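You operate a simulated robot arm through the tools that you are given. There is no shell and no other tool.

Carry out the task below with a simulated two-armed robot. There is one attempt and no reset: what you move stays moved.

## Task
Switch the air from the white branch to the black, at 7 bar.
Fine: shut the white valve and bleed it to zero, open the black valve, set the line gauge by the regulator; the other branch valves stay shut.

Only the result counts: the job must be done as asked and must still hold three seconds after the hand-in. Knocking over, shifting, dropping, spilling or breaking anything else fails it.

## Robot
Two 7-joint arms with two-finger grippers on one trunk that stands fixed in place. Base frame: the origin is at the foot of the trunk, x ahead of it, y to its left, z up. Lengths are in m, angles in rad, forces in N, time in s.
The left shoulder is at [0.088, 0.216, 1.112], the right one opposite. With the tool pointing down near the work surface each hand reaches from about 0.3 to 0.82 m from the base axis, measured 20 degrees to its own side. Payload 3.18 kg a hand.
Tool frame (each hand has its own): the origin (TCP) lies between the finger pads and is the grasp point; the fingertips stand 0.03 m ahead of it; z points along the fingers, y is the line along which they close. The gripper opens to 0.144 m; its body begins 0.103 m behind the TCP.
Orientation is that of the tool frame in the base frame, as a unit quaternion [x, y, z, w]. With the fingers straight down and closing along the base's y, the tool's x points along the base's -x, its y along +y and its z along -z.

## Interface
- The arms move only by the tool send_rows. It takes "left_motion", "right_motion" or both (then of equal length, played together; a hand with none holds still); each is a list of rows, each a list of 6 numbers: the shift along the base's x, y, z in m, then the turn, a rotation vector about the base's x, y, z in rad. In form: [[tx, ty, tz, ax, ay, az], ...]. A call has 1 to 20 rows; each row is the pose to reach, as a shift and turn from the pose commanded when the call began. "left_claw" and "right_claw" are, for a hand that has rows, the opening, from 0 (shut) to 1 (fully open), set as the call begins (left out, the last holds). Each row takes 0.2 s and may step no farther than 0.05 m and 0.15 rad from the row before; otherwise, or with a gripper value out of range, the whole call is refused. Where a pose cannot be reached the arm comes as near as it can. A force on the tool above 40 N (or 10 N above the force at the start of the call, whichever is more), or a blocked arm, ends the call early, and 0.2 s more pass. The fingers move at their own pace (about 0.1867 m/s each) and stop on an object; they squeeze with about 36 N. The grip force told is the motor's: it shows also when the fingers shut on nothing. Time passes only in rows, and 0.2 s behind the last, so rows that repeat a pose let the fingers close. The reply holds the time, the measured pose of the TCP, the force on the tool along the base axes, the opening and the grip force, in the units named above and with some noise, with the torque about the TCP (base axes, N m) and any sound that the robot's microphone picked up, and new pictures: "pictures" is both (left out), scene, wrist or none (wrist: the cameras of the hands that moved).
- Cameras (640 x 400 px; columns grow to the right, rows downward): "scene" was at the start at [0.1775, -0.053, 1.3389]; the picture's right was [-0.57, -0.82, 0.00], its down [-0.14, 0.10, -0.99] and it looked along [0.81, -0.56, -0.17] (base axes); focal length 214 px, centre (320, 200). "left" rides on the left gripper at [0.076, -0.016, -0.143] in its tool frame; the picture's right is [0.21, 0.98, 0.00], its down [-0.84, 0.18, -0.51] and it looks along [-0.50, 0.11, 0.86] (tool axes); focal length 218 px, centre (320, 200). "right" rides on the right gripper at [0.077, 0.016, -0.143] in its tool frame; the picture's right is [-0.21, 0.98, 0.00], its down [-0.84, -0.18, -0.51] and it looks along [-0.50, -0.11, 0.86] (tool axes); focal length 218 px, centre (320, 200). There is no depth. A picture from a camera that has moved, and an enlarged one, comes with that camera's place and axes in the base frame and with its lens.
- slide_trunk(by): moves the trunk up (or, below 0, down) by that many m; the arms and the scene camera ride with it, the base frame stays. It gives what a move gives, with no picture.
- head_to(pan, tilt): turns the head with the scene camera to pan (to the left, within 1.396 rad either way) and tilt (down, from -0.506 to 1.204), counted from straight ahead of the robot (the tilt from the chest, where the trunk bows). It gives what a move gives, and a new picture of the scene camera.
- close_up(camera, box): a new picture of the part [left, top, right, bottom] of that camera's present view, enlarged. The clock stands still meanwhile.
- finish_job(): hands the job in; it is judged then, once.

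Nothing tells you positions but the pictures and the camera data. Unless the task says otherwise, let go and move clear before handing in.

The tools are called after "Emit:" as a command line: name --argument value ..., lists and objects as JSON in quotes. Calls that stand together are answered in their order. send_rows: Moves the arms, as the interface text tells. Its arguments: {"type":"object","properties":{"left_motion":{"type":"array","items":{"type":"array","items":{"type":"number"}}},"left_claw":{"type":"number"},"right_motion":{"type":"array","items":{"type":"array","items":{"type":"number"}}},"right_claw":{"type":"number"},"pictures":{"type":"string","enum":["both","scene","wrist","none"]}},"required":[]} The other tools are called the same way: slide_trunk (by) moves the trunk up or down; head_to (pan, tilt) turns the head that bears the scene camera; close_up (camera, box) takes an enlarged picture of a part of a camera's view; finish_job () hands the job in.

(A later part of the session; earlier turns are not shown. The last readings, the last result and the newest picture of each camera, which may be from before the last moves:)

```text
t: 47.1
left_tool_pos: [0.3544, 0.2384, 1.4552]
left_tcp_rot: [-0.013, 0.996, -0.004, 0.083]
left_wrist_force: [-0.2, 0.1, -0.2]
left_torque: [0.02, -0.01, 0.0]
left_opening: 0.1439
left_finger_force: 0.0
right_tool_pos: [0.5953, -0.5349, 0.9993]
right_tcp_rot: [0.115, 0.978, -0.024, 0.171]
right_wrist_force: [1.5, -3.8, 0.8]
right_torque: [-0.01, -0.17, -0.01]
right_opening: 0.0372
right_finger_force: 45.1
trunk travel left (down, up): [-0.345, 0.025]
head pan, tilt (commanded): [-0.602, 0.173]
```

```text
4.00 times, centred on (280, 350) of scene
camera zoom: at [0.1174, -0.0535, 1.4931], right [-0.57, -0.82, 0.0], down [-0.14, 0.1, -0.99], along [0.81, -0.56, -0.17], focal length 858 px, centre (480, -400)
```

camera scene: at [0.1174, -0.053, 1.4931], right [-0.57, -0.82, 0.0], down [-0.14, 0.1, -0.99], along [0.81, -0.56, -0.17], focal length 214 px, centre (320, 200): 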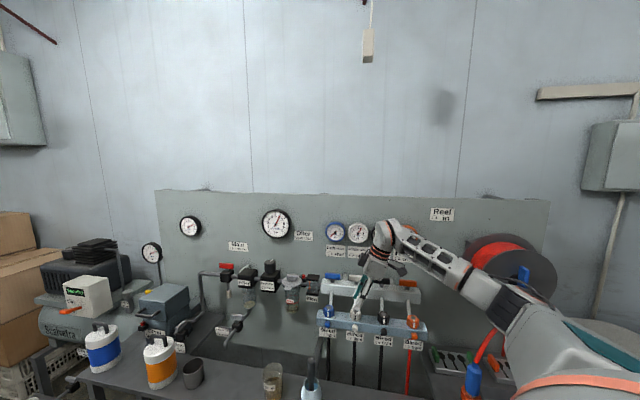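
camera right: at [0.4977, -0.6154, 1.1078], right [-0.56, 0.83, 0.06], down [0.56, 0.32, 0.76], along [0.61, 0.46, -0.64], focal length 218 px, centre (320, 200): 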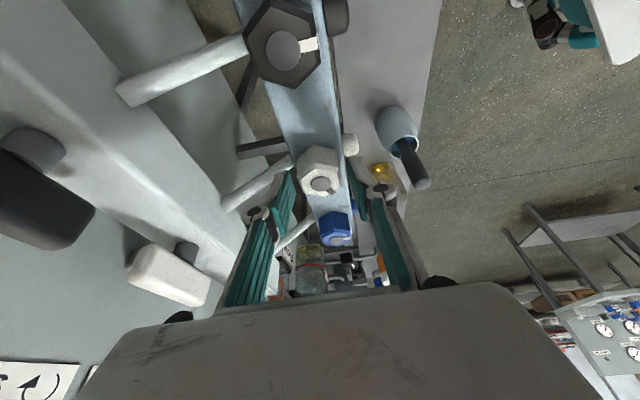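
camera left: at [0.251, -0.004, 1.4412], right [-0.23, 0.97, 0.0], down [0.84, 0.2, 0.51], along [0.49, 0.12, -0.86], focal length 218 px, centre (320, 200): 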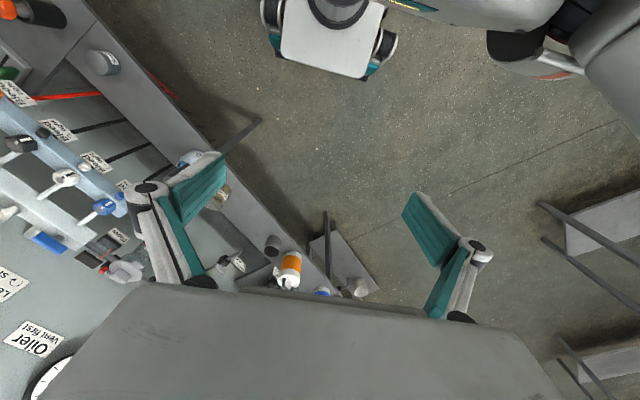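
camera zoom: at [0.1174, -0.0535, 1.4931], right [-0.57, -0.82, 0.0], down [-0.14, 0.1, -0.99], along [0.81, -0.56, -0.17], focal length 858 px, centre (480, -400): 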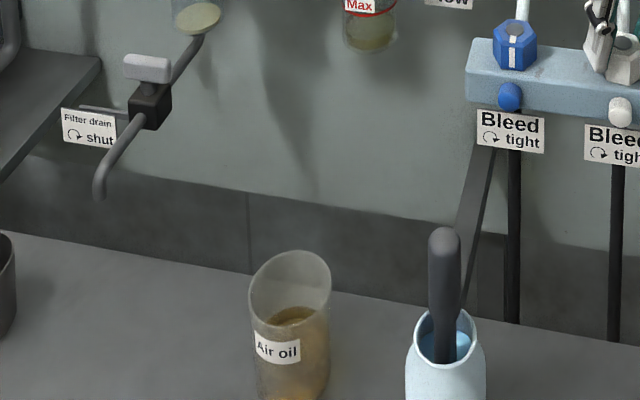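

The gauge stays at 6 over the whole travel of the hex, so the hex does not vent the branch. I turn it back counter-clockwise to its original stop before trying the stub above the "Bleed" label.

Emit:
send_rows --right_motion '[[0, -0.0008, 0, 0, 0, 0.13], [0, -0.0016, 0, 0, 0, 0.26], [0, -0.0025, 0, 0, 0, 0.39], [0, -0.0034, 0, 0, 0, 0.52], [0, -0.0044, 0, 0, 0, 0.65], [0, -0.0054, 0, 0, 0, 0.78], [0.0, -0.0064, 0, 0, 0, 0.91], [0.0005, -0.0072, 0, 0, 0, 1.03]]' --pictures "none"

Emit:
close_up --camera "right" --box '[240, 100, 400, 200]'

Emit:
close_up --camera "scene" --box '[310, 210, 410, 272]'

```text
t: 48.9
left_tool_pos: [0.3545, 0.2391, 1.4541]
left_tcp_rot: [-0.013, 0.996, -0.005, 0.083]
left_wrist_force: [-0.4, 0.0, -0.5]
left_torque: [0.01, 0.03, 0.03]
left_opening: 0.1442
left_finger_force: 0.0
right_tool_pos: [0.5964, -0.5415, 0.9979]
right_tcp_rot: [-0.385, 0.907, 0.065, 0.16]
right_wrist_force: [9.7, 2.1, 1.0]
right_torque: [0.27, -0.03, -0.08]
right_opening: 0.0375
right_finger_force: 45.6
trunk travel left (down, up): [-0.345, 0.025]
head pan, tilt (commanded): [-0.602, 0.173]
```

```text
4.00 times, centred on (320, 150) of right
camera zoom: at [0.499, -0.6159, 1.1073], right [-0.57, 0.82, 0.07], down [0.56, 0.32, 0.77], along [0.61, 0.47, -0.64], focal length 873 px, centre (320, 400)
```

zoom: 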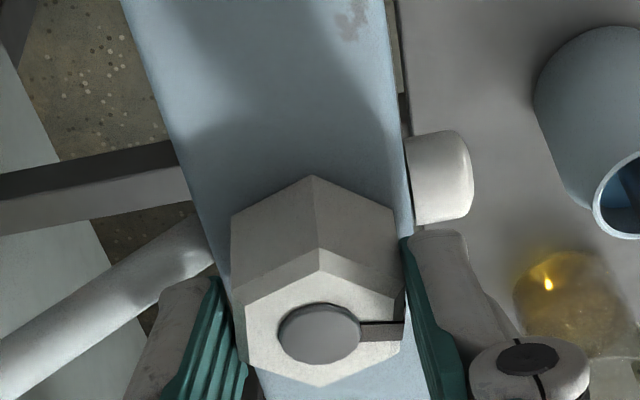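

```text
6.40 times, centred on (360, 241) of scene
camera zoom: at [0.1185, -0.0525, 1.4931], right [-0.57, -0.82, 0.0], down [-0.14, 0.1, -0.99], along [0.81, -0.56, -0.17], focal length 1373 px, centre (64, -62)
```

zoom: 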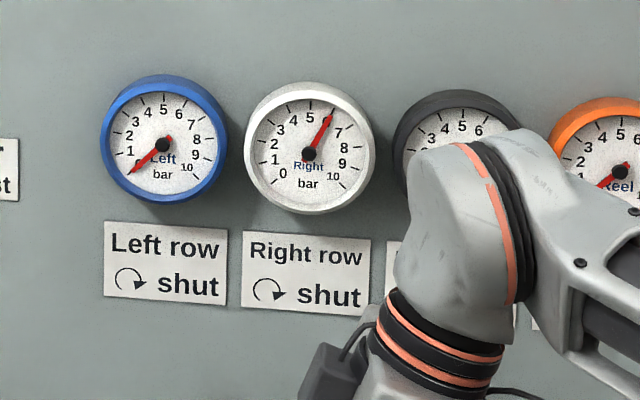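

Almost back; about 10° remain to the original stop. I turn the rest.

Emit:
send_rows --right_motion '[[0, -0.0004, 0, 0, 0, 0.06], [0, -0.0008, 0, 0, 0, 0.12], [0, -0.0012, 0, 0, 0, 0.18]]' --pictures "none"

Emit:
close_up --camera "right" --box '[240, 80, 400, 180]'

```text
t: 49.7
left_tool_pos: [0.3573, 0.2401, 1.455]
left_tcp_rot: [-0.013, 0.997, -0.005, 0.082]
left_wrist_force: [0.1, 0.5, -0.6]
left_torque: [0.0, -0.03, -0.03]
left_opening: 0.1438
left_finger_force: 0.0
right_tool_pos: [0.5973, -0.5423, 0.9986]
right_tcp_rot: [-0.464, 0.869, 0.078, 0.154]
right_wrist_force: [20.0, 6.8, 0.8]
right_torque: [0.61, -0.4, -0.24]
right_opening: 0.0373
right_finger_force: 45.5
trunk travel left (down, up): [-0.345, 0.025]
head pan, tilt (commanded): [-0.602, 0.173]
```

```text
4.00 times, centred on (320, 130) of right
camera zoom: at [0.5146, -0.6324, 1.1074], right [-0.7, 0.71, 0.06], down [0.49, 0.42, 0.76], along [0.51, 0.57, -0.64], focal length 873 px, centre (320, 480)
```

zoom: 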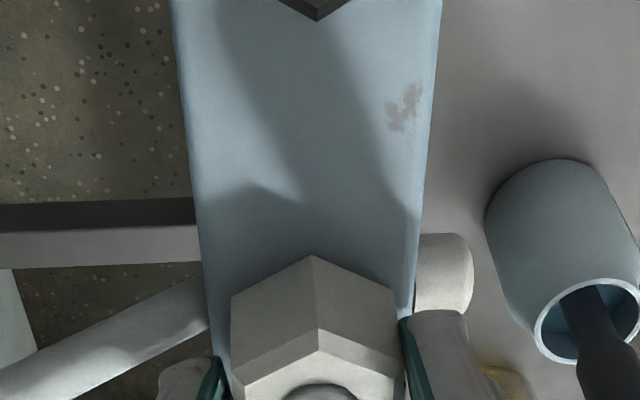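

The hex is back at its original stop. I release it, lift off, and retreat to a pose in front of the panel to go for the front stub (the bleed thumb-screw).

Emit:
send_rows --right_motion '[[0, 0, 0, 0, 0, 0], [0, 0, 0, 0, 0, 0], [0, 0, 0.03, 0, 0, 0], [0, 0, 0.06, 0, 0, 0], [-0.005, 0.005, 0.08, 0.025, -0.044, -0.107], [-0.02, 0.02, 0.08, 0.049, -0.089, -0.214], [-0.035, 0.035, 0.08, 0.074, -0.133, -0.32], [-0.05, 0.05, 0.08, 0.098, -0.177, -0.427], [-0.065, 0.062, 0.08, 0.123, -0.222, -0.534], [-0.08, 0.075, 0.08, 0.147, -0.266, -0.641], [-0.09, 0.085, 0.08, 0.172, -0.31, -0.747], [-0.097, 0.092, 0.08, 0.196, -0.355, -0.854], [-0.097, 0.092, 0.08, 0.221, -0.399, -0.961]]' --right_claw 0.4 --pictures "both"

Emit:
close_up --camera "scene" --box '[310, 270, 438, 350]'

```text
t: 52.7
left_tool_pos: [0.3579, 0.2323, 1.4544]
left_tcp_rot: [-0.012, 0.997, -0.002, 0.081]
left_wrist_force: [1.8, -0.6, -0.3]
left_torque: [0.18, 0.11, 0.05]
left_opening: 0.1441
left_finger_force: 0.1
right_tool_pos: [0.5198, -0.4143, 1.1363]
right_tcp_rot: [-0.2, 0.873, -0.01, 0.445]
right_wrist_force: [0.4, -1.3, -1.6]
right_torque: [0.13, -0.04, 0.1]
right_opening: 0.0575
right_finger_force: 0.0
right hand out of reach, approached as far as the arm can: row 10, 11, 12
trunk travel left (down, up): [-0.345, 0.025]
head pan, tilt (commanded): [-0.602, 0.173]
stopped in row 13 (right hand): the arm was blocked; the commanded pose is now the measured one
camera scene: at [0.1212, -0.0588, 1.4924], right [-0.57, -0.82, 0.0], down [-0.14, 0.1, -0.98], along [0.81, -0.56, -0.18], focal length 214 px, centre (320, 200)
camera right: at [0.3614, -0.45, 1.1598], right [-0.22, 0.97, -0.03], down [0.11, 0.06, 0.99], along [0.97, 0.22, -0.12], focal length 218 px, centre (320, 200)
```

scene: 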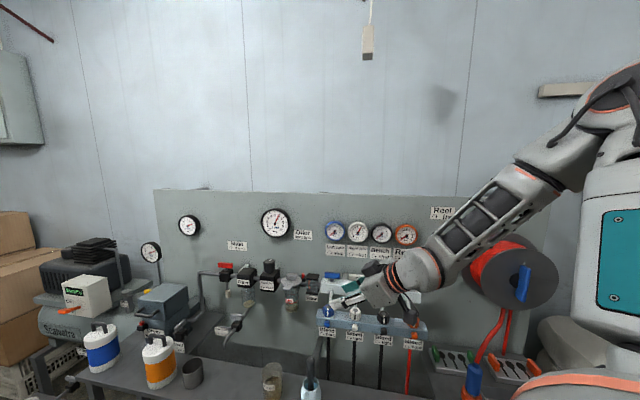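
right: 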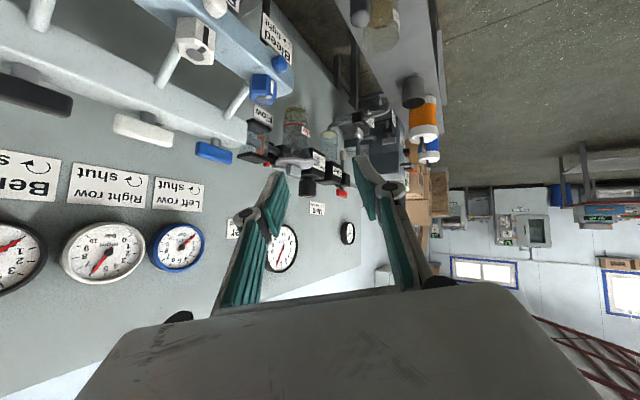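

```text
5.00 times, centred on (374, 310) of scene
camera zoom: at [0.1212, -0.0588, 1.4924], right [-0.57, -0.82, 0.0], down [-0.14, 0.1, -0.98], along [0.81, -0.56, -0.18], focal length 1072 px, centre (50, -350)
```

zoom: 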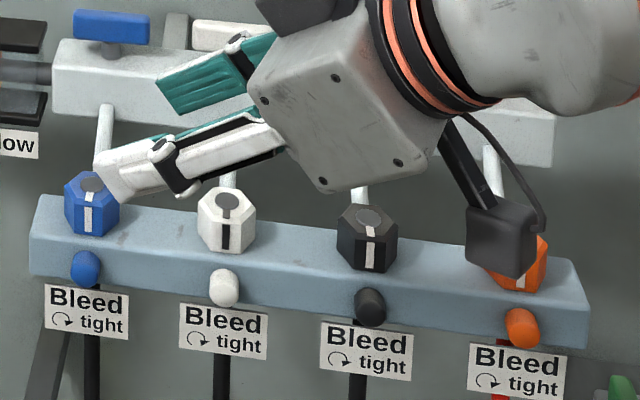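

The arm got blocked against its own body while folding in. I move out again to the well-behaved pose (yaw 0, 45° tilt) in front of the manifold.

Emit:
send_rows --right_motion '[[0.008, -0.027, 0.01, 0.043, 0.039, -0.091], [0.015, -0.053, 0.014, 0.086, 0.078, -0.182], [0.022, -0.08, 0.014, 0.13, 0.116, -0.274], [0.03, -0.106, 0.014, 0.173, 0.155, -0.365]]' --pictures "scene"

```text
t: 53.7
left_tool_pos: [0.3552, 0.2392, 1.4556]
left_tcp_rot: [-0.013, 0.996, -0.005, 0.083]
left_wrist_force: [0.0, -0.1, -0.4]
left_torque: [-0.01, 0.03, -0.02]
left_opening: 0.1442
left_finger_force: 0.0
right_tool_pos: [0.5472, -0.5172, 1.1515]
right_tcp_rot: [-0.002, 0.924, -0.001, 0.381]
right_wrist_force: [-0.2, 0.7, -1.0]
right_torque: [-0.04, 0.03, -0.01]
right_opening: 0.0575
right_finger_force: 0.0
trunk travel left (down, up): [-0.345, 0.025]
head pan, tilt (commanded): [-0.602, 0.173]
camera scene: at [0.1178, -0.0539, 1.493], right [-0.57, -0.82, 0.0], down [-0.14, 0.1, -0.99], along [0.81, -0.56, -0.17], focal length 214 px, centre (320, 200)
```

scene: 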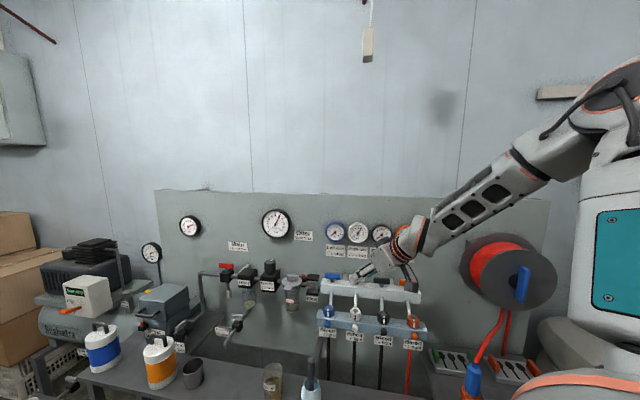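

Same tool pose but now with the elbow high – the yaw range may be different here. I test yawing toward the panel again.

Emit:
send_rows --right_motion '[[0, 0, 0, 0, 0, -0.13], [0, 0, 0, 0, 0, -0.26], [0, 0, 0, 0, 0, -0.39], [0, 0, 0, 0, 0, -0.52]]' --pictures "none"

```text
t: 54.7
left_tool_pos: [0.3542, 0.2391, 1.457]
left_tcp_rot: [-0.013, 0.996, -0.005, 0.083]
left_wrist_force: [-0.8, 0.4, 0.6]
left_torque: [-0.02, 0.05, -0.01]
left_opening: 0.1439
left_finger_force: 0.2
right_tool_pos: [0.5469, -0.5162, 1.152]
right_tcp_rot: [0.236, 0.894, -0.1, 0.368]
right_wrist_force: [-0.2, 0.3, 0.0]
right_torque: [-0.03, 0.02, 0.04]
right_opening: 0.0575
right_finger_force: 0.0
trunk travel left (down, up): [-0.345, 0.025]
head pan, tilt (commanded): [-0.602, 0.173]
```

The elbow-high posture allows it. I continue to −45°, facing the panel squarely.

Emit:
send_rows --right_motion '[[0, 0, 0, 0, 0, -0.13], [0, 0, 0, 0, 0, -0.265]]' --pictures "both"

```text
t: 55.3
left_tool_pos: [0.354, 0.2394, 1.456]
left_tcp_rot: [-0.012, 0.996, -0.005, 0.083]
left_wrist_force: [0.3, -0.2, 0.8]
left_torque: [-0.01, 0.03, 0.01]
left_opening: 0.1438
left_finger_force: 0.0
right_tool_pos: [0.5463, -0.517, 1.1524]
right_tcp_rot: [0.353, 0.854, -0.148, 0.353]
right_wrist_force: [-0.1, -0.4, -0.7]
right_torque: [0.0, 0.02, 0.0]
right_opening: 0.0578
right_finger_force: 0.0
trunk travel left (down, up): [-0.345, 0.025]
head pan, tilt (commanded): [-0.602, 0.173]
camera scene: at [0.1174, -0.053, 1.4931], right [-0.57, -0.82, 0.0], down [-0.14, 0.1, -0.99], along [0.81, -0.56, -0.17], focal length 214 px, centre (320, 200)
camera right: at [0.4473, -0.3946, 1.1999], right [0.8, 0.59, 0.14], down [0.04, -0.29, 0.96], along [0.6, -0.75, -0.26], focal length 218 px, centre (320, 200)
```

scene: 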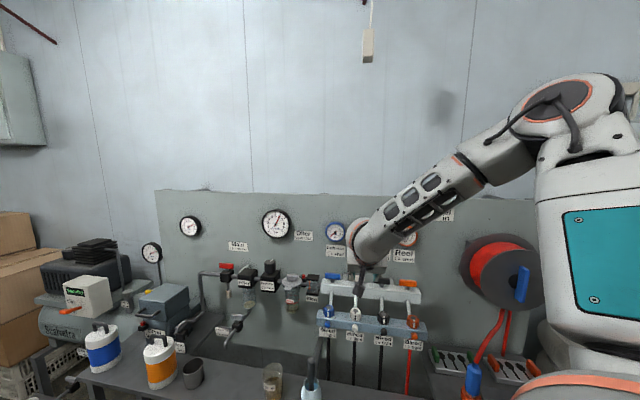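
right: 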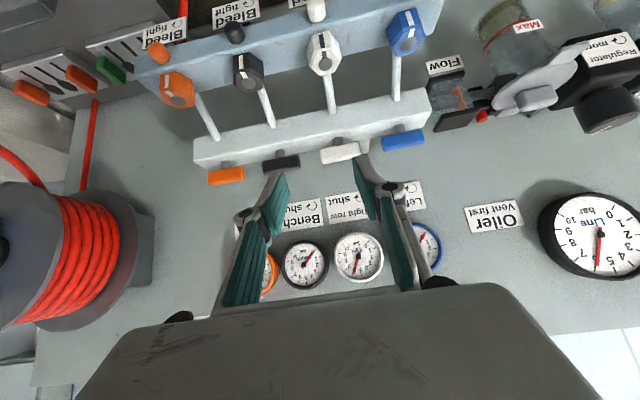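

Now I can face the panel squarely. I pitch the hand to horizontal and lower it to stand off in front of the white stub.

Emit:
send_rows --right_motion '[[-0.01, 0.015, -0.02, -0.079, -0.079, 0], [-0.015, 0.025, -0.05, -0.158, -0.158, 0], [-0.02, 0.035, -0.085, -0.238, -0.238, 0], [-0.02, 0.045, -0.12, -0.317, -0.317, 0], [-0.02, 0.05, -0.155, -0.396, -0.396, 0], [-0.02, 0.053, -0.19, -0.476, -0.476, 0], [-0.0206, 0.0528, -0.217, -0.555, -0.555, 0]]' --pictures "both"

```text
t: 56.9
left_tool_pos: [0.354, 0.2399, 1.4558]
left_tcp_rot: [-0.013, 0.996, -0.006, 0.083]
left_wrist_force: [0.0, -0.1, 0.7]
left_torque: [-0.06, 0.04, -0.01]
left_opening: 0.1439
left_finger_force: 0.1
right_tool_pos: [0.5328, -0.5739, 1.0835]
right_tcp_rot: [0.265, 0.669, -0.264, 0.642]
right_wrist_force: [-0.2, 0.3, 0.3]
right_torque: [0.02, 0.04, 0.01]
right_opening: 0.0574
right_finger_force: 0.0
right hand out of reach, approached as far as the arm can: row 4, 5, 6, 7
trunk travel left (down, up): [-0.345, 0.025]
head pan, tilt (commanded): [-0.602, 0.173]
camera scene: at [0.117, -0.0524, 1.4932], right [-0.57, -0.82, 0.0], down [-0.14, 0.1, -0.99], along [0.81, -0.56, -0.17], focal length 214 px, centre (320, 200)
camera right: at [0.4364, -0.4623, 1.0118], right [0.69, 0.7, 0.2], down [-0.46, 0.21, 0.86], along [0.56, -0.68, 0.47], focal length 218 px, centre (320, 200)
```

scene: 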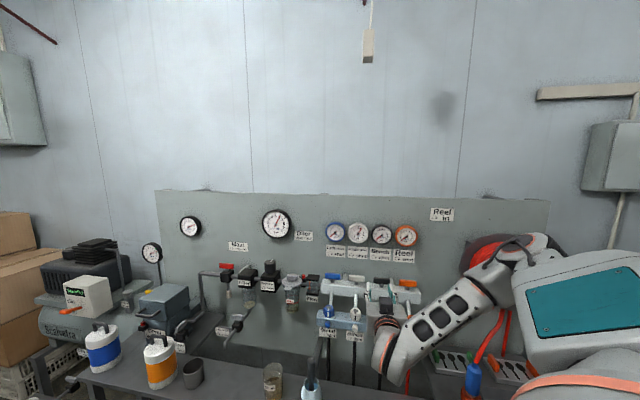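
right: 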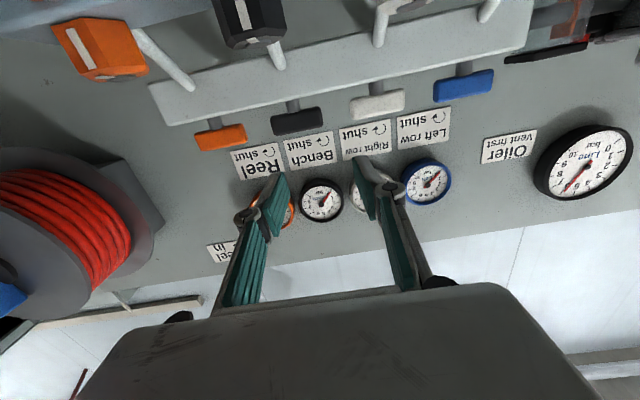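

Horizontal at that height is out of reach. Instead I'll approach the stub from above with fingers down (yaw −45°, closing along the manifold), and turn it by tilting the hand sideways. First I pitch the hand back down.

Emit:
send_rows --right_motion '[[0.003, 0.008, 0.01, 0.093, 0.093, -0.003], [0.006, 0.016, 0.02, 0.186, 0.186, -0.005], [0.009, 0.025, 0.03, 0.28, 0.28, -0.008], [0.012, 0.033, 0.037, 0.373, 0.373, -0.011], [0.015, 0.041, 0.037, 0.466, 0.466, -0.013], [0.018, 0.049, 0.037, 0.559, 0.559, -0.016], [0.021, 0.057, 0.037, 0.652, 0.652, -0.019], [0.024, 0.066, 0.037, 0.746, 0.746, -0.021], [0.027, 0.074, 0.037, 0.839, 0.839, -0.024]]' --pictures "both"

```text
t: 58.9
left_tool_pos: [0.3547, 0.239, 1.4562]
left_tcp_rot: [-0.012, 0.996, -0.006, 0.083]
left_wrist_force: [0.1, 0.2, 0.6]
left_torque: [-0.01, 0.0, 0.0]
left_opening: 0.1439
left_finger_force: 0.0
right_tool_pos: [0.5579, -0.5061, 1.1136]
right_tcp_rot: [0.381, 0.905, -0.081, 0.172]
right_wrist_force: [-0.3, 0.3, -0.8]
right_torque: [-0.02, 0.0, 0.02]
right_opening: 0.0578
right_finger_force: 0.2
trunk travel left (down, up): [-0.345, 0.025]
head pan, tilt (commanded): [-0.602, 0.173]
camera scene: at [0.1177, -0.0527, 1.4931], right [-0.57, -0.82, 0.0], down [-0.14, 0.1, -0.99], along [0.81, -0.56, -0.17], focal length 214 px, centre (320, 200)
camera right: at [0.4833, -0.4035, 1.2166], right [0.84, 0.54, 0.06], down [0.29, -0.54, 0.79], along [0.46, -0.64, -0.61], focal length 218 px, centre (320, 200)
```

scene: 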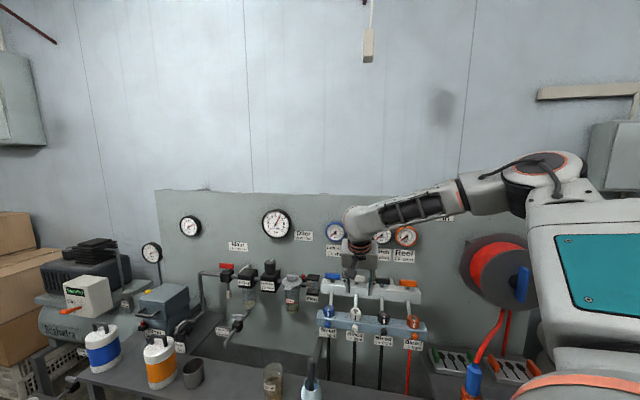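
right: 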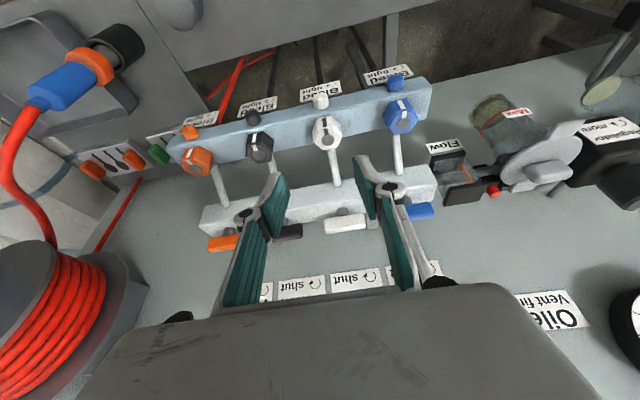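

Good posture. I straighten the fingers to vertical and lower in front of the block, straddling the white stub.

Emit:
send_rows --right_motion '[[0.004, -0.001, -0.03, 0.094, 0.086, 0.004], [0.008, -0.002, -0.06, 0.189, 0.171, 0.008], [0.0123, -0.0027, -0.094, 0.283, 0.257, 0.0115]]' --right_claw 0.3 --pictures "both"

Emit:
close_up --camera "right" --box '[220, 60, 420, 185]'

Emit:
close_up --camera "scene" --box '[310, 270, 410, 332]'

```text
t: 59.7
left_tool_pos: [0.3558, 0.2396, 1.4546]
left_tcp_rot: [-0.013, 0.996, -0.005, 0.083]
left_wrist_force: [-0.1, -0.9, -0.2]
left_torque: [0.01, 0.05, -0.02]
left_opening: 0.1443
left_finger_force: 0.0
right_tool_pos: [0.5718, -0.5089, 1.0169]
right_tcp_rot: [0.383, 0.924, 0.001, 0.0]
right_wrist_force: [-0.1, 0.8, -0.3]
right_torque: [0.04, 0.02, 0.04]
right_opening: 0.0433
right_finger_force: 0.0
trunk travel left (down, up): [-0.345, 0.025]
head pan, tilt (commanded): [-0.602, 0.173]
camera scene: at [0.119, -0.0538, 1.4929], right [-0.57, -0.82, 0.0], down [-0.14, 0.1, -0.98], along [0.81, -0.56, -0.17], focal length 214 px, centre (320, 200)
camera right: at [0.5282, -0.4426, 1.16], right [0.84, 0.54, 0.0], down [0.47, -0.72, 0.51], along [0.28, -0.42, -0.86], focal length 218 px, centre (320, 200)
```

scene: 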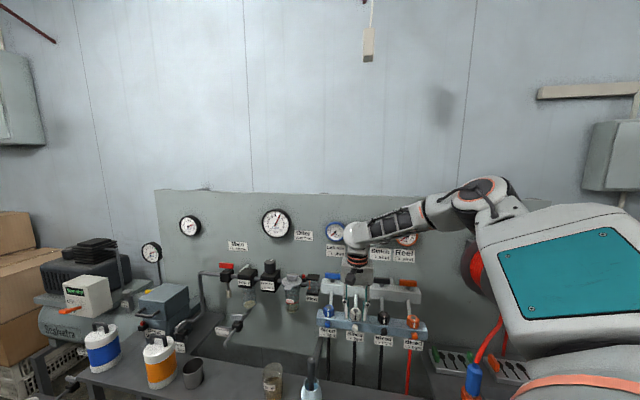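
right: 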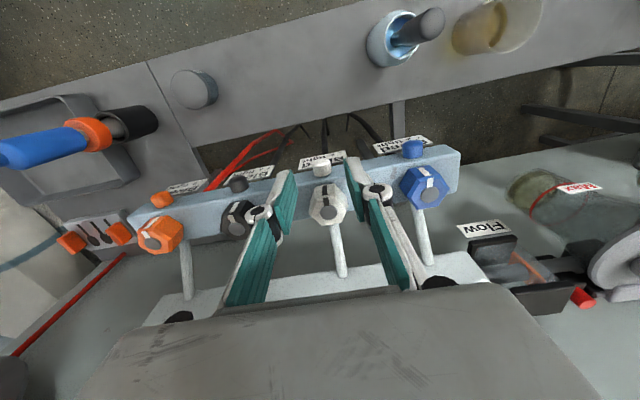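

```text
3.20 times, centred on (320, 122) of right
camera zoom: at [0.5282, -0.4426, 1.16], right [0.84, 0.54, 0.0], down [0.47, -0.72, 0.51], along [0.28, -0.42, -0.86], focal length 698 px, centre (320, 448)
```

zoom: 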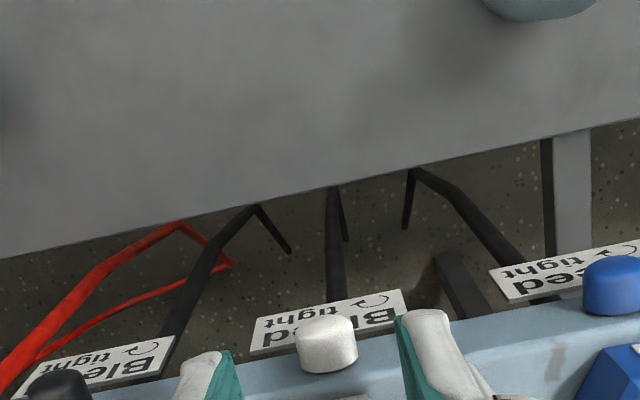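

```text
6.40 times, centred on (360, 301) of scene
camera zoom: at [0.119, -0.0538, 1.4929], right [-0.57, -0.82, 0.0], down [-0.14, 0.1, -0.98], along [0.81, -0.56, -0.17], focal length 1373 px, centre (64, -446)
```

zoom: 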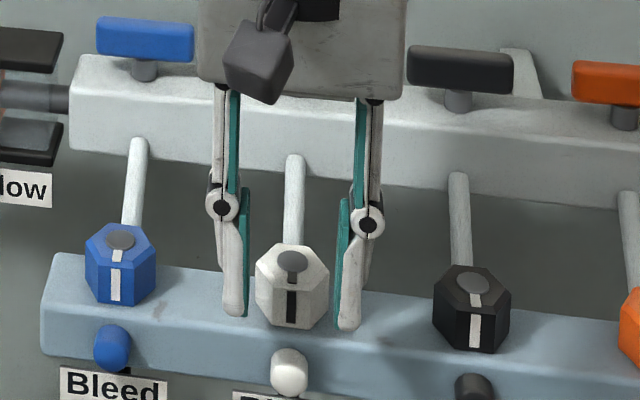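

The fingers are perfectly placed either side of the white stub's position. I lower so the pads flank the stub.

Emit:
send_rows --right_motion '[[0, 0, -0.03, 0, 0, 0], [0, 0, -0.06, 0, 0, 0], [0, 0, -0.075, 0, 0, 0]]' --pictures "wrist"

Emit:
close_up --camera "right" --box '[240, 120, 400, 220]'

Emit:
close_up --camera "scene" --box '[320, 290, 400, 340]'

```text
t: 60.5
left_tool_pos: [0.3552, 0.2391, 1.4548]
left_tcp_rot: [-0.013, 0.996, -0.005, 0.083]
left_wrist_force: [0.1, 0.0, -0.5]
left_torque: [0.03, 0.02, 0.02]
left_opening: 0.1441
left_finger_force: 0.0
right_tool_pos: [0.572, -0.5089, 0.9451]
right_tcp_rot: [0.382, 0.924, 0.0, 0.0]
right_wrist_force: [0.6, 0.5, 0.8]
right_torque: [0.06, 0.0, 0.03]
right_opening: 0.0429
right_finger_force: 0.1
trunk travel left (down, up): [-0.345, 0.025]
head pan, tilt (commanded): [-0.602, 0.173]
camera right: at [0.527, -0.4433, 1.0874], right [0.84, 0.54, 0.0], down [0.47, -0.72, 0.51], along [0.28, -0.43, -0.86], focal length 218 px, centre (320, 200)
```

right: 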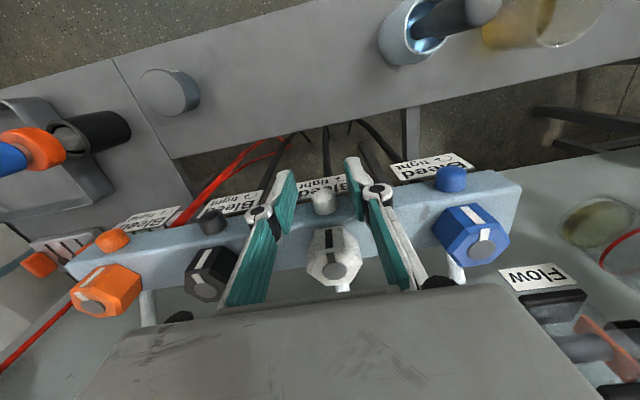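

```text
4.00 times, centred on (320, 170) of right
camera zoom: at [0.527, -0.4433, 1.0874], right [0.84, 0.54, 0.0], down [0.47, -0.72, 0.51], along [0.28, -0.43, -0.86], focal length 873 px, centre (320, 320)
```

zoom: 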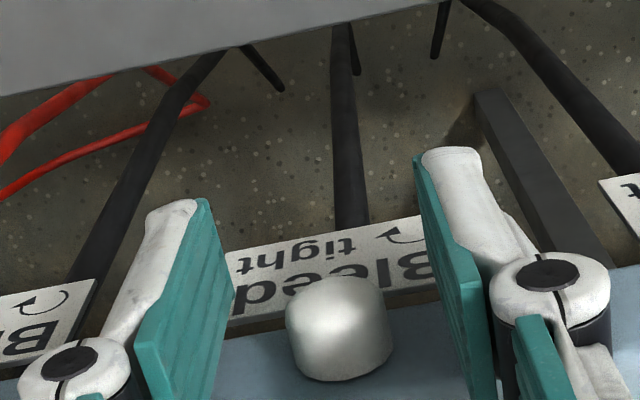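

```text
8.00 times, centred on (360, 315) of scene
camera zoom: at [0.1176, -0.0531, 1.4931], right [-0.57, -0.82, 0.0], down [-0.14, 0.1, -0.99], along [0.81, -0.56, -0.17], focal length 1716 px, centre (0, -720)
```

zoom: 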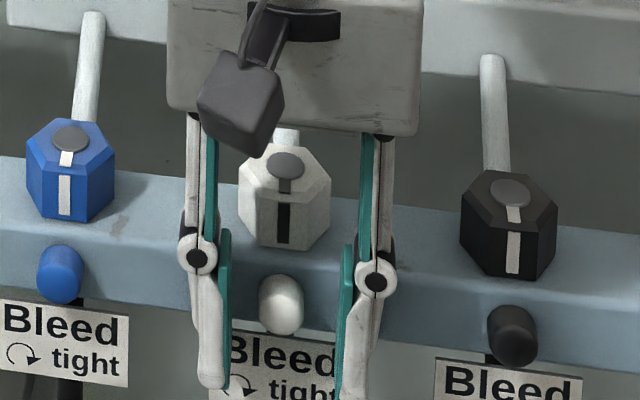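

The stub is centred between the pads. I close on it.

Emit:
send_rows --right_motion '[[0, 0, 0, 0, 0, 0], [0, 0, 0, 0, 0, 0], [0, 0, 0, 0, 0, 0]]' --right_claw 0 --pictures "none"

Emit:
close_up --camera "right" --box '[240, 120, 400, 220]'

```text
t: 61.3
left_tool_pos: [0.3563, 0.2395, 1.4557]
left_tcp_rot: [-0.012, 0.996, -0.005, 0.083]
left_wrist_force: [0.7, -0.4, 1.0]
left_torque: [-0.01, 0.04, -0.02]
left_opening: 0.1441
left_finger_force: 0.0
right_tool_pos: [0.5722, -0.5087, 0.9446]
right_tcp_rot: [0.383, 0.924, 0.001, 0.001]
right_wrist_force: [7.8, 6.8, -8.8]
right_torque: [0.11, 0.04, 0.11]
right_opening: 0.0147
right_finger_force: 44.4
trunk travel left (down, up): [-0.345, 0.025]
head pan, tilt (commanded): [-0.602, 0.173]
```

```text
4.00 times, centred on (320, 170) of right
camera zoom: at [0.528, -0.4426, 1.0873], right [0.84, 0.54, 0.0], down [0.47, -0.72, 0.51], along [0.28, -0.43, -0.86], focal length 873 px, centre (320, 320)
```

zoom: 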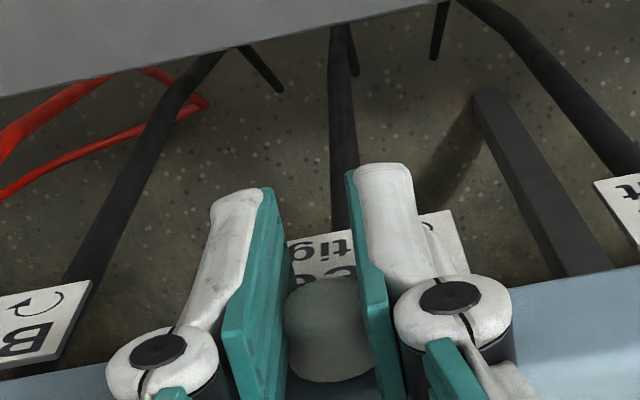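

The stub is gripped. I tilt the hand to the left (counter-clockwise as seen from the front) in small steps, checking torque, sound and gauge.

Emit:
send_rows --right_motion '[[0.001, 0.001, 0, -0.0707, 0.0707, 0], [0.0019, 0.0019, -0.0003, -0.1414, 0.1414, 0], [0.0028, 0.0028, -0.0006, -0.2121, 0.2121, 0]]' --pictures "none"

Emit:
close_up --camera "scene" --box '[310, 210, 410, 272]'

Emit:
close_up --camera "scene" --box '[320, 290, 400, 340]'

```text
t: 62.1
left_tool_pos: [0.3543, 0.2399, 1.4562]
left_tcp_rot: [-0.013, 0.996, -0.005, 0.084]
left_wrist_force: [0.9, 0.4, -0.6]
left_torque: [0.0, -0.02, -0.01]
left_opening: 0.1442
left_finger_force: 0.1
right_tool_pos: [0.5728, -0.5076, 0.944]
right_tcp_rot: [0.378, 0.913, -0.14, -0.057]
right_wrist_force: [-0.2, -1.1, 2.5]
right_torque: [-0.15, -0.04, 0.01]
right_opening: 0.0155
right_finger_force: 44.4
trunk travel left (down, up): [-0.345, 0.025]
head pan, tilt (commanded): [-0.602, 0.173]
```

```text
6.40 times, centred on (360, 241) of scene
camera zoom: at [0.1169, -0.0527, 1.4933], right [-0.57, -0.82, 0.0], down [-0.14, 0.1, -0.99], along [0.81, -0.56, -0.17], focal length 1373 px, centre (64, -62)
```

zoom: 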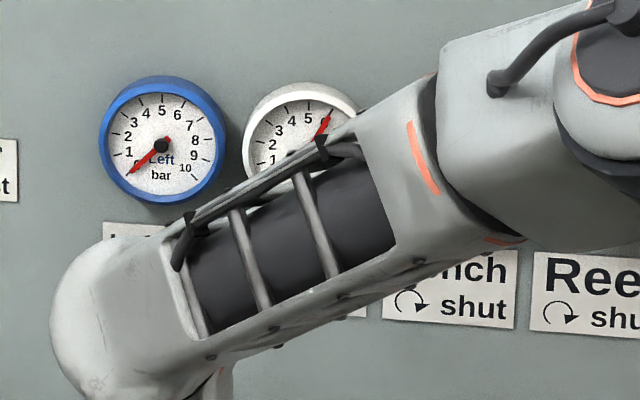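

```text
8.00 times, centred on (360, 315) of scene
camera zoom: at [0.1169, -0.0527, 1.4933], right [-0.57, -0.82, 0.0], down [-0.14, 0.1, -0.99], along [0.81, -0.56, -0.17], focal length 1716 px, centre (0, -720)
```

zoom: 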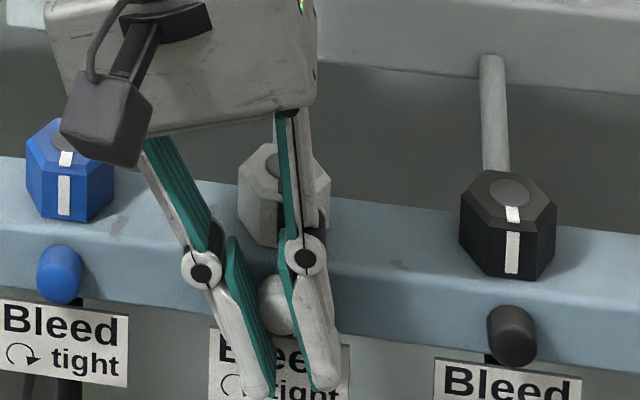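

Torque stays small – the stub may be turning (or slipping). I continue to about 0.5 rad and check the gauge through the gap.

Emit:
send_rows --right_motion '[[0.0009, 0.0009, -0.0004, -0.0707, 0.0707, 0], [0.0018, 0.0018, -0.001, -0.1414, 0.1414, 0]]' --pictures "none"

Emit:
close_up --camera "scene" --box '[340, 210, 390, 241]'

Emit:
close_up --camera "right" --box '[240, 120, 400, 220]'

```text
t: 62.5
left_tool_pos: [0.356, 0.2382, 1.4554]
left_tcp_rot: [-0.013, 0.997, -0.005, 0.082]
left_wrist_force: [-1.0, -0.5, -0.1]
left_torque: [0.02, -0.09, -0.03]
left_opening: 0.144
left_finger_force: 0.0
right_tool_pos: [0.5684, -0.5022, 0.9461]
right_tcp_rot: [0.378, 0.908, -0.167, -0.069]
right_wrist_force: [26.2, -1.7, -33.9]
right_torque: [-0.14, -0.29, 0.42]
right_opening: 0.0167
right_finger_force: 44.2
right hand out of reach, approached as far as the arm can: row 1, 2
trunk travel left (down, up): [-0.345, 0.025]
head pan, tilt (commanded): [-0.602, 0.173]
stopped in row 2 (right hand): the force on the tool passed its limit at 52 N (the readings are from after the stop); the commanded pose is now the measured one
```

```text
12.80 times, centred on (365, 226) of scene
camera zoom: at [0.1199, -0.0547, 1.4925], right [-0.57, -0.82, 0.0], down [-0.14, 0.1, -0.98], along [0.81, -0.56, -0.17], focal length 2745 px, centre (-256, -126)
```

zoom: 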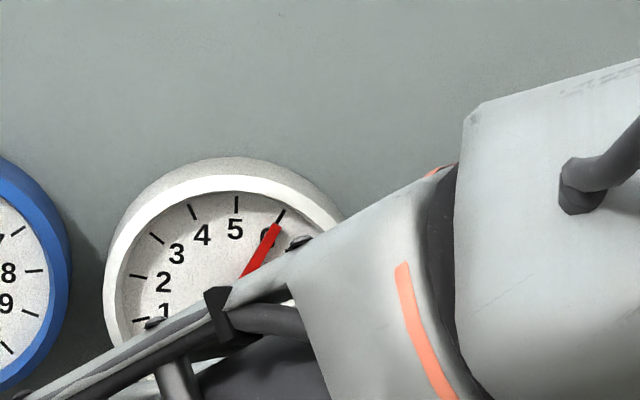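

```text
4.00 times, centred on (320, 170) of right
camera zoom: at [0.5606, -0.4009, 1.0734], right [0.8, 0.49, -0.35], down [0.6, -0.59, 0.54], along [0.06, -0.64, -0.77], focal length 873 px, centre (320, 320)
```

zoom: 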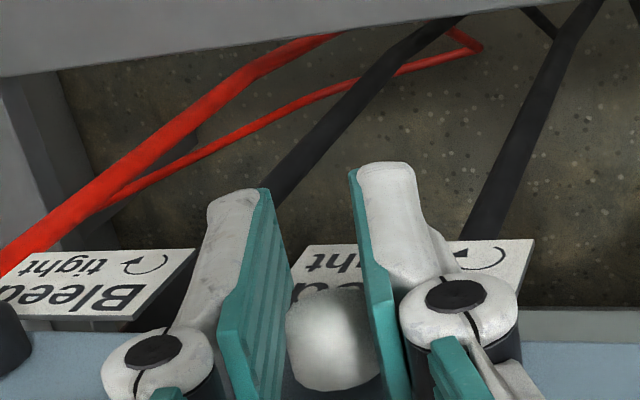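

I hit the arm's limit there. The gauge is still 6. I relieve the force, open, and lift away to inspect the stub for any change.

Emit:
send_rows --right_motion '[[0.002, -0.002, 0, 0.05, -0.05, 0], [0.003, -0.003, 0, 0.05, -0.05, 0]]' --right_claw 0.3 --pictures "none"

Emit:
close_up --camera "scene" --box '[336, 305, 376, 330]'

Emit:
close_up --camera "scene" --box '[306, 300, 346, 325]'

Emit:
close_up --camera "right" --box '[280, 140, 376, 200]'

```text
t: 63.1
left_tool_pos: [0.3528, 0.2403, 1.4567]
left_tcp_rot: [-0.012, 0.996, -0.006, 0.083]
left_wrist_force: [0.2, 0.2, -0.1]
left_torque: [-0.02, 0.0, -0.02]
left_opening: 0.1438
left_finger_force: 0.1
right_tool_pos: [0.5689, -0.5061, 0.9507]
right_tcp_rot: [0.379, 0.913, -0.139, -0.056]
right_wrist_force: [-0.4, 0.1, 0.5]
right_torque: [-0.03, -0.02, -0.01]
right_opening: 0.0432
right_finger_force: 0.0
trunk travel left (down, up): [-0.345, 0.025]
head pan, tilt (commanded): [-0.602, 0.173]
```

```text
16.00 times, centred on (356, 318) of scene
camera zoom: at [0.1169, -0.0524, 1.4932], right [-0.57, -0.82, 0.0], down [-0.14, 0.1, -0.99], along [0.81, -0.56, -0.17], focal length 3432 px, centre (-256, -1680)
```

zoom: 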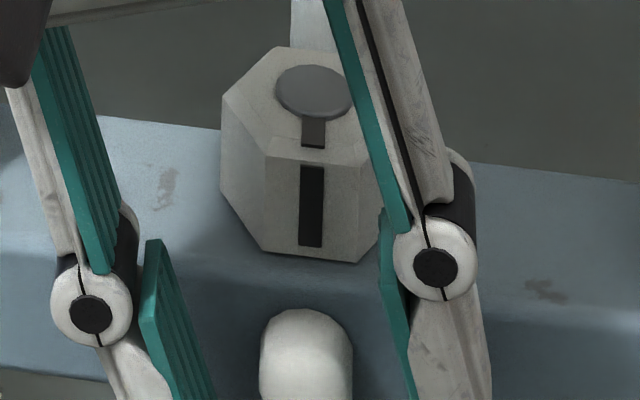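

```text
16.00 times, centred on (326, 312) of scene
camera zoom: at [0.1169, -0.0524, 1.4932], right [-0.57, -0.82, 0.0], down [-0.14, 0.1, -0.99], along [0.81, -0.56, -0.17], focal length 3432 px, centre (224, -1600)
```

zoom: 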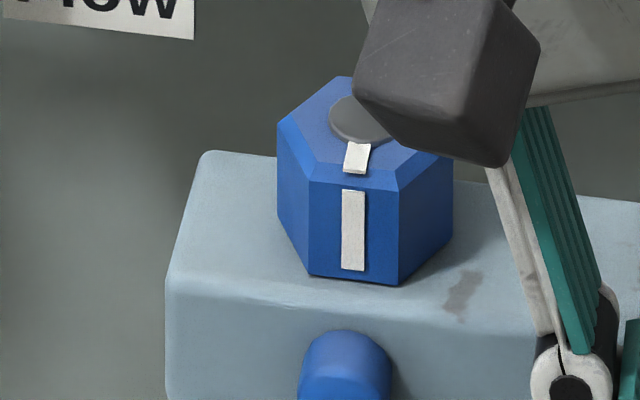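

```text
6.67 times, centred on (328, 170) of right
camera zoom: at [0.5542, -0.4098, 1.0814], right [0.81, 0.51, -0.29], down [0.58, -0.61, 0.54], along [0.1, -0.6, -0.79], focal length 1455 px, centre (267, 400)
```

zoom: 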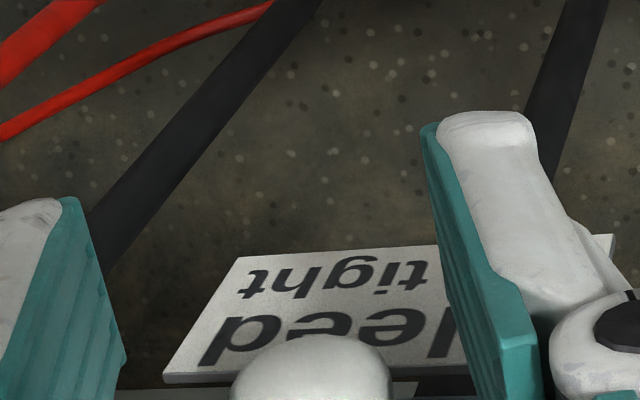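

The hex and stub look unchanged from outside. The torque on the stub was very low, so it may be turning freely; I try a full stroke: tilt right, re-grip, and turn left through a larger angle.

Emit:
send_rows --right_motion '[[0, -0.001, -0.001, 0.099, -0.099, 0], [0, -0.002, -0.003, 0.198, -0.198, 0], [-0.0005, -0.004, -0.005, 0.298, -0.298, 0], [-0.0009, -0.005, -0.006, 0.397, -0.397, 0], [-0.0009, -0.0064, -0.0072, 0.496, -0.496, 0]]' --right_claw 0.3 --pictures "wrist"

Emit:
close_up --camera "right" --box '[240, 120, 400, 220]'

Emit:
close_up --camera "scene" --box '[320, 290, 400, 340]'

```text
t: 64.3
left_tool_pos: [0.3533, 0.2388, 1.4558]
left_tcp_rot: [-0.012, 0.996, -0.005, 0.084]
left_wrist_force: [-0.3, 0.2, -0.3]
left_torque: [0.06, -0.04, 0.02]
left_opening: 0.1441
left_finger_force: 0.0
right_tool_pos: [0.569, -0.5124, 0.9423]
right_tcp_rot: [0.376, 0.904, 0.186, 0.078]
right_wrist_force: [-0.4, -0.7, 0.7]
right_torque: [0.02, -0.02, -0.01]
right_opening: 0.0433
right_finger_force: 0.1
trunk travel left (down, up): [-0.345, 0.025]
head pan, tilt (commanded): [-0.602, 0.173]
camera right: at [0.484, -0.487, 1.08], right [0.78, 0.49, 0.39], down [0.33, -0.85, 0.4], along [0.52, -0.18, -0.83], focal length 218 px, centre (320, 200)
```

right: 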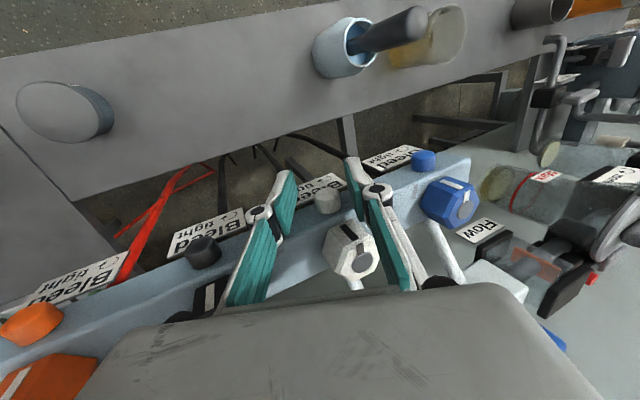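

```text
4.00 times, centred on (320, 170) of right
camera zoom: at [0.484, -0.487, 1.08], right [0.78, 0.49, 0.39], down [0.33, -0.85, 0.4], along [0.52, -0.18, -0.83], focal length 873 px, centre (320, 320)
```

zoom: 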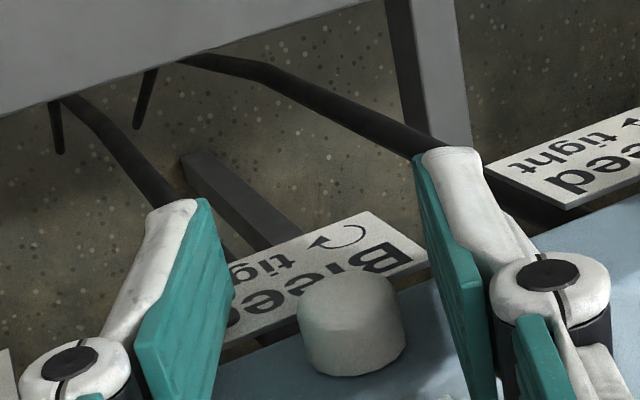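

```text
8.00 times, centred on (360, 315) of scene
camera zoom: at [0.1166, -0.0542, 1.4931], right [-0.57, -0.82, 0.0], down [-0.14, 0.1, -0.99], along [0.81, -0.56, -0.17], focal length 1716 px, centre (0, -720)
```

zoom: 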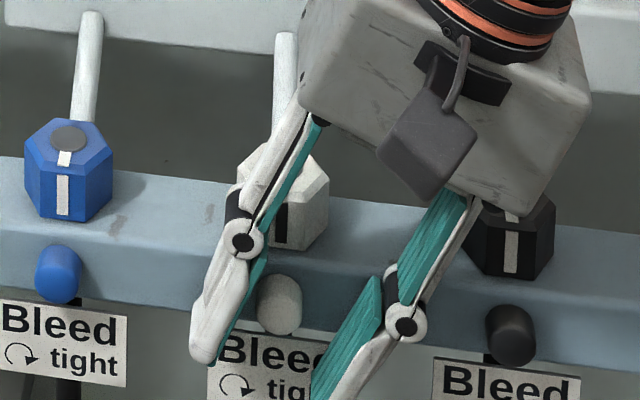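

Tilted right and ready. I grip the stub and turn it counter-clockwise (seen from the front) through about 0.65 rad.

Emit:
send_rows --right_motion '[[0, 0, 0, 0, 0, 0], [0, 0, 0, 0, 0, 0], [0, 0, 0, 0, 0, 0], [0.001, 0.001, 0.0005, -0.0919, 0.0919, 0], [0.002, 0.002, 0.001, -0.1838, 0.1838, 0], [0.003, 0.003, 0.001, -0.2758, 0.2758, 0], [0.004, 0.004, 0.001, -0.3677, 0.3677, 0], [0.005, 0.005, 0.0005, -0.4596, 0.4596, 0]]' --right_claw 0 --pictures "none"

Emit:
close_up --camera "scene" --box '[310, 210, 410, 272]'

Emit:
close_up --camera "right" --box '[240, 120, 400, 220]'

```text
t: 66.1
left_tool_pos: [0.3547, 0.2395, 1.4559]
left_tcp_rot: [-0.013, 0.996, -0.007, 0.083]
left_wrist_force: [-0.4, -0.1, 0.0]
left_torque: [-0.01, 0.01, 0.01]
left_opening: 0.144
left_finger_force: 0.1
right_tool_pos: [0.5723, -0.509, 0.9433]
right_tcp_rot: [0.382, 0.916, -0.118, -0.046]
right_wrist_force: [2.1, 1.9, 1.8]
right_torque: [-0.46, -0.35, 0.11]
right_opening: 0.016
right_finger_force: 45.1
trunk travel left (down, up): [-0.345, 0.025]
head pan, tilt (commanded): [-0.602, 0.173]
```

```text
6.40 times, centred on (360, 241) of scene
camera zoom: at [0.1176, -0.0519, 1.4931], right [-0.57, -0.82, 0.0], down [-0.14, 0.1, -0.99], along [0.81, -0.56, -0.17], focal length 1373 px, centre (64, -62)
```

zoom: 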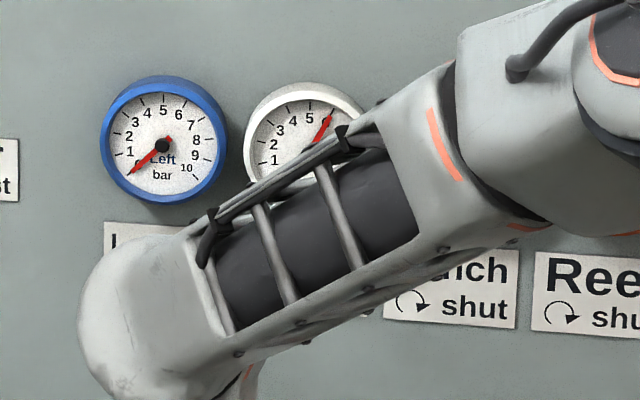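

```text
4.00 times, centred on (320, 170) of right
camera zoom: at [0.5536, -0.4169, 1.0765], right [0.82, 0.52, -0.25], down [0.56, -0.63, 0.54], along [0.13, -0.58, -0.81], focal length 873 px, centre (320, 320)
```

zoom: 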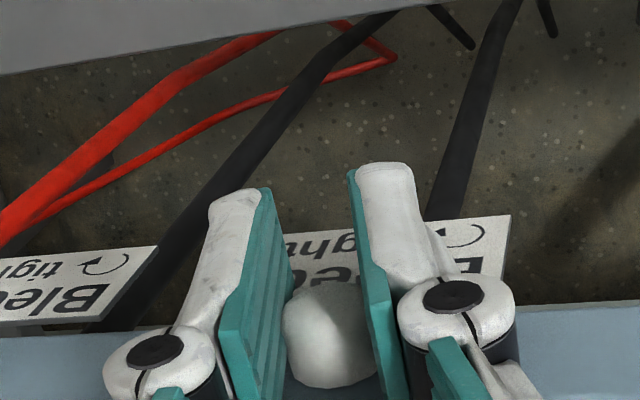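

Still 6 bar and only 0.08 N·m about the stub's axis. I turn it back the other way to compare the torque – that tells whether the stub rotates or the pads merely slip.

Emit:
send_rows --right_motion '[[-0.001, -0.001, 0, 0.0919, -0.0919, 0], [-0.002, -0.002, 0, 0.1838, -0.1838, 0], [-0.003, -0.003, 0, 0.2758, -0.2758, 0]]' --pictures "none"

Emit:
send_rows --right_motion '[[-0.001, -0.001, -0.0005, 0.0919, -0.0919, 0], [-0.002, -0.002, -0.001, 0.1838, -0.1838, 0]]' --pictures "none"

```text
t: 66.9
left_tool_pos: [0.3554, 0.2395, 1.4551]
left_tcp_rot: [-0.013, 0.996, -0.005, 0.084]
left_wrist_force: [-0.3, -0.4, -0.4]
left_torque: [0.02, -0.05, -0.01]
left_opening: 0.1442
left_finger_force: 0.0
right_tool_pos: [0.572, -0.5079, 0.9428]
right_tcp_rot: [0.383, 0.921, 0.067, 0.028]
right_wrist_force: [10.4, 11.1, -9.3]
right_torque: [0.39, 0.12, 0.22]
right_opening: 0.0165
right_finger_force: 45.0
trunk travel left (down, up): [-0.345, 0.025]
head pan, tilt (commanded): [-0.602, 0.173]
```

```text
t: 67.5
left_tool_pos: [0.3563, 0.2419, 1.456]
left_tcp_rot: [-0.012, 0.997, -0.006, 0.082]
left_wrist_force: [-0.9, -0.2, 0.4]
left_torque: [-0.03, -0.04, -0.02]
left_opening: 0.144
left_finger_force: 0.1
right_tool_pos: [0.5708, -0.5096, 0.9435]
right_tcp_rot: [0.376, 0.905, 0.184, 0.079]
right_wrist_force: [14.7, 15.5, -3.2]
right_torque: [0.19, -0.06, 0.3]
right_opening: 0.0155
right_finger_force: 44.9
trunk travel left (down, up): [-0.345, 0.025]
head pan, tilt (commanded): [-0.602, 0.173]
```

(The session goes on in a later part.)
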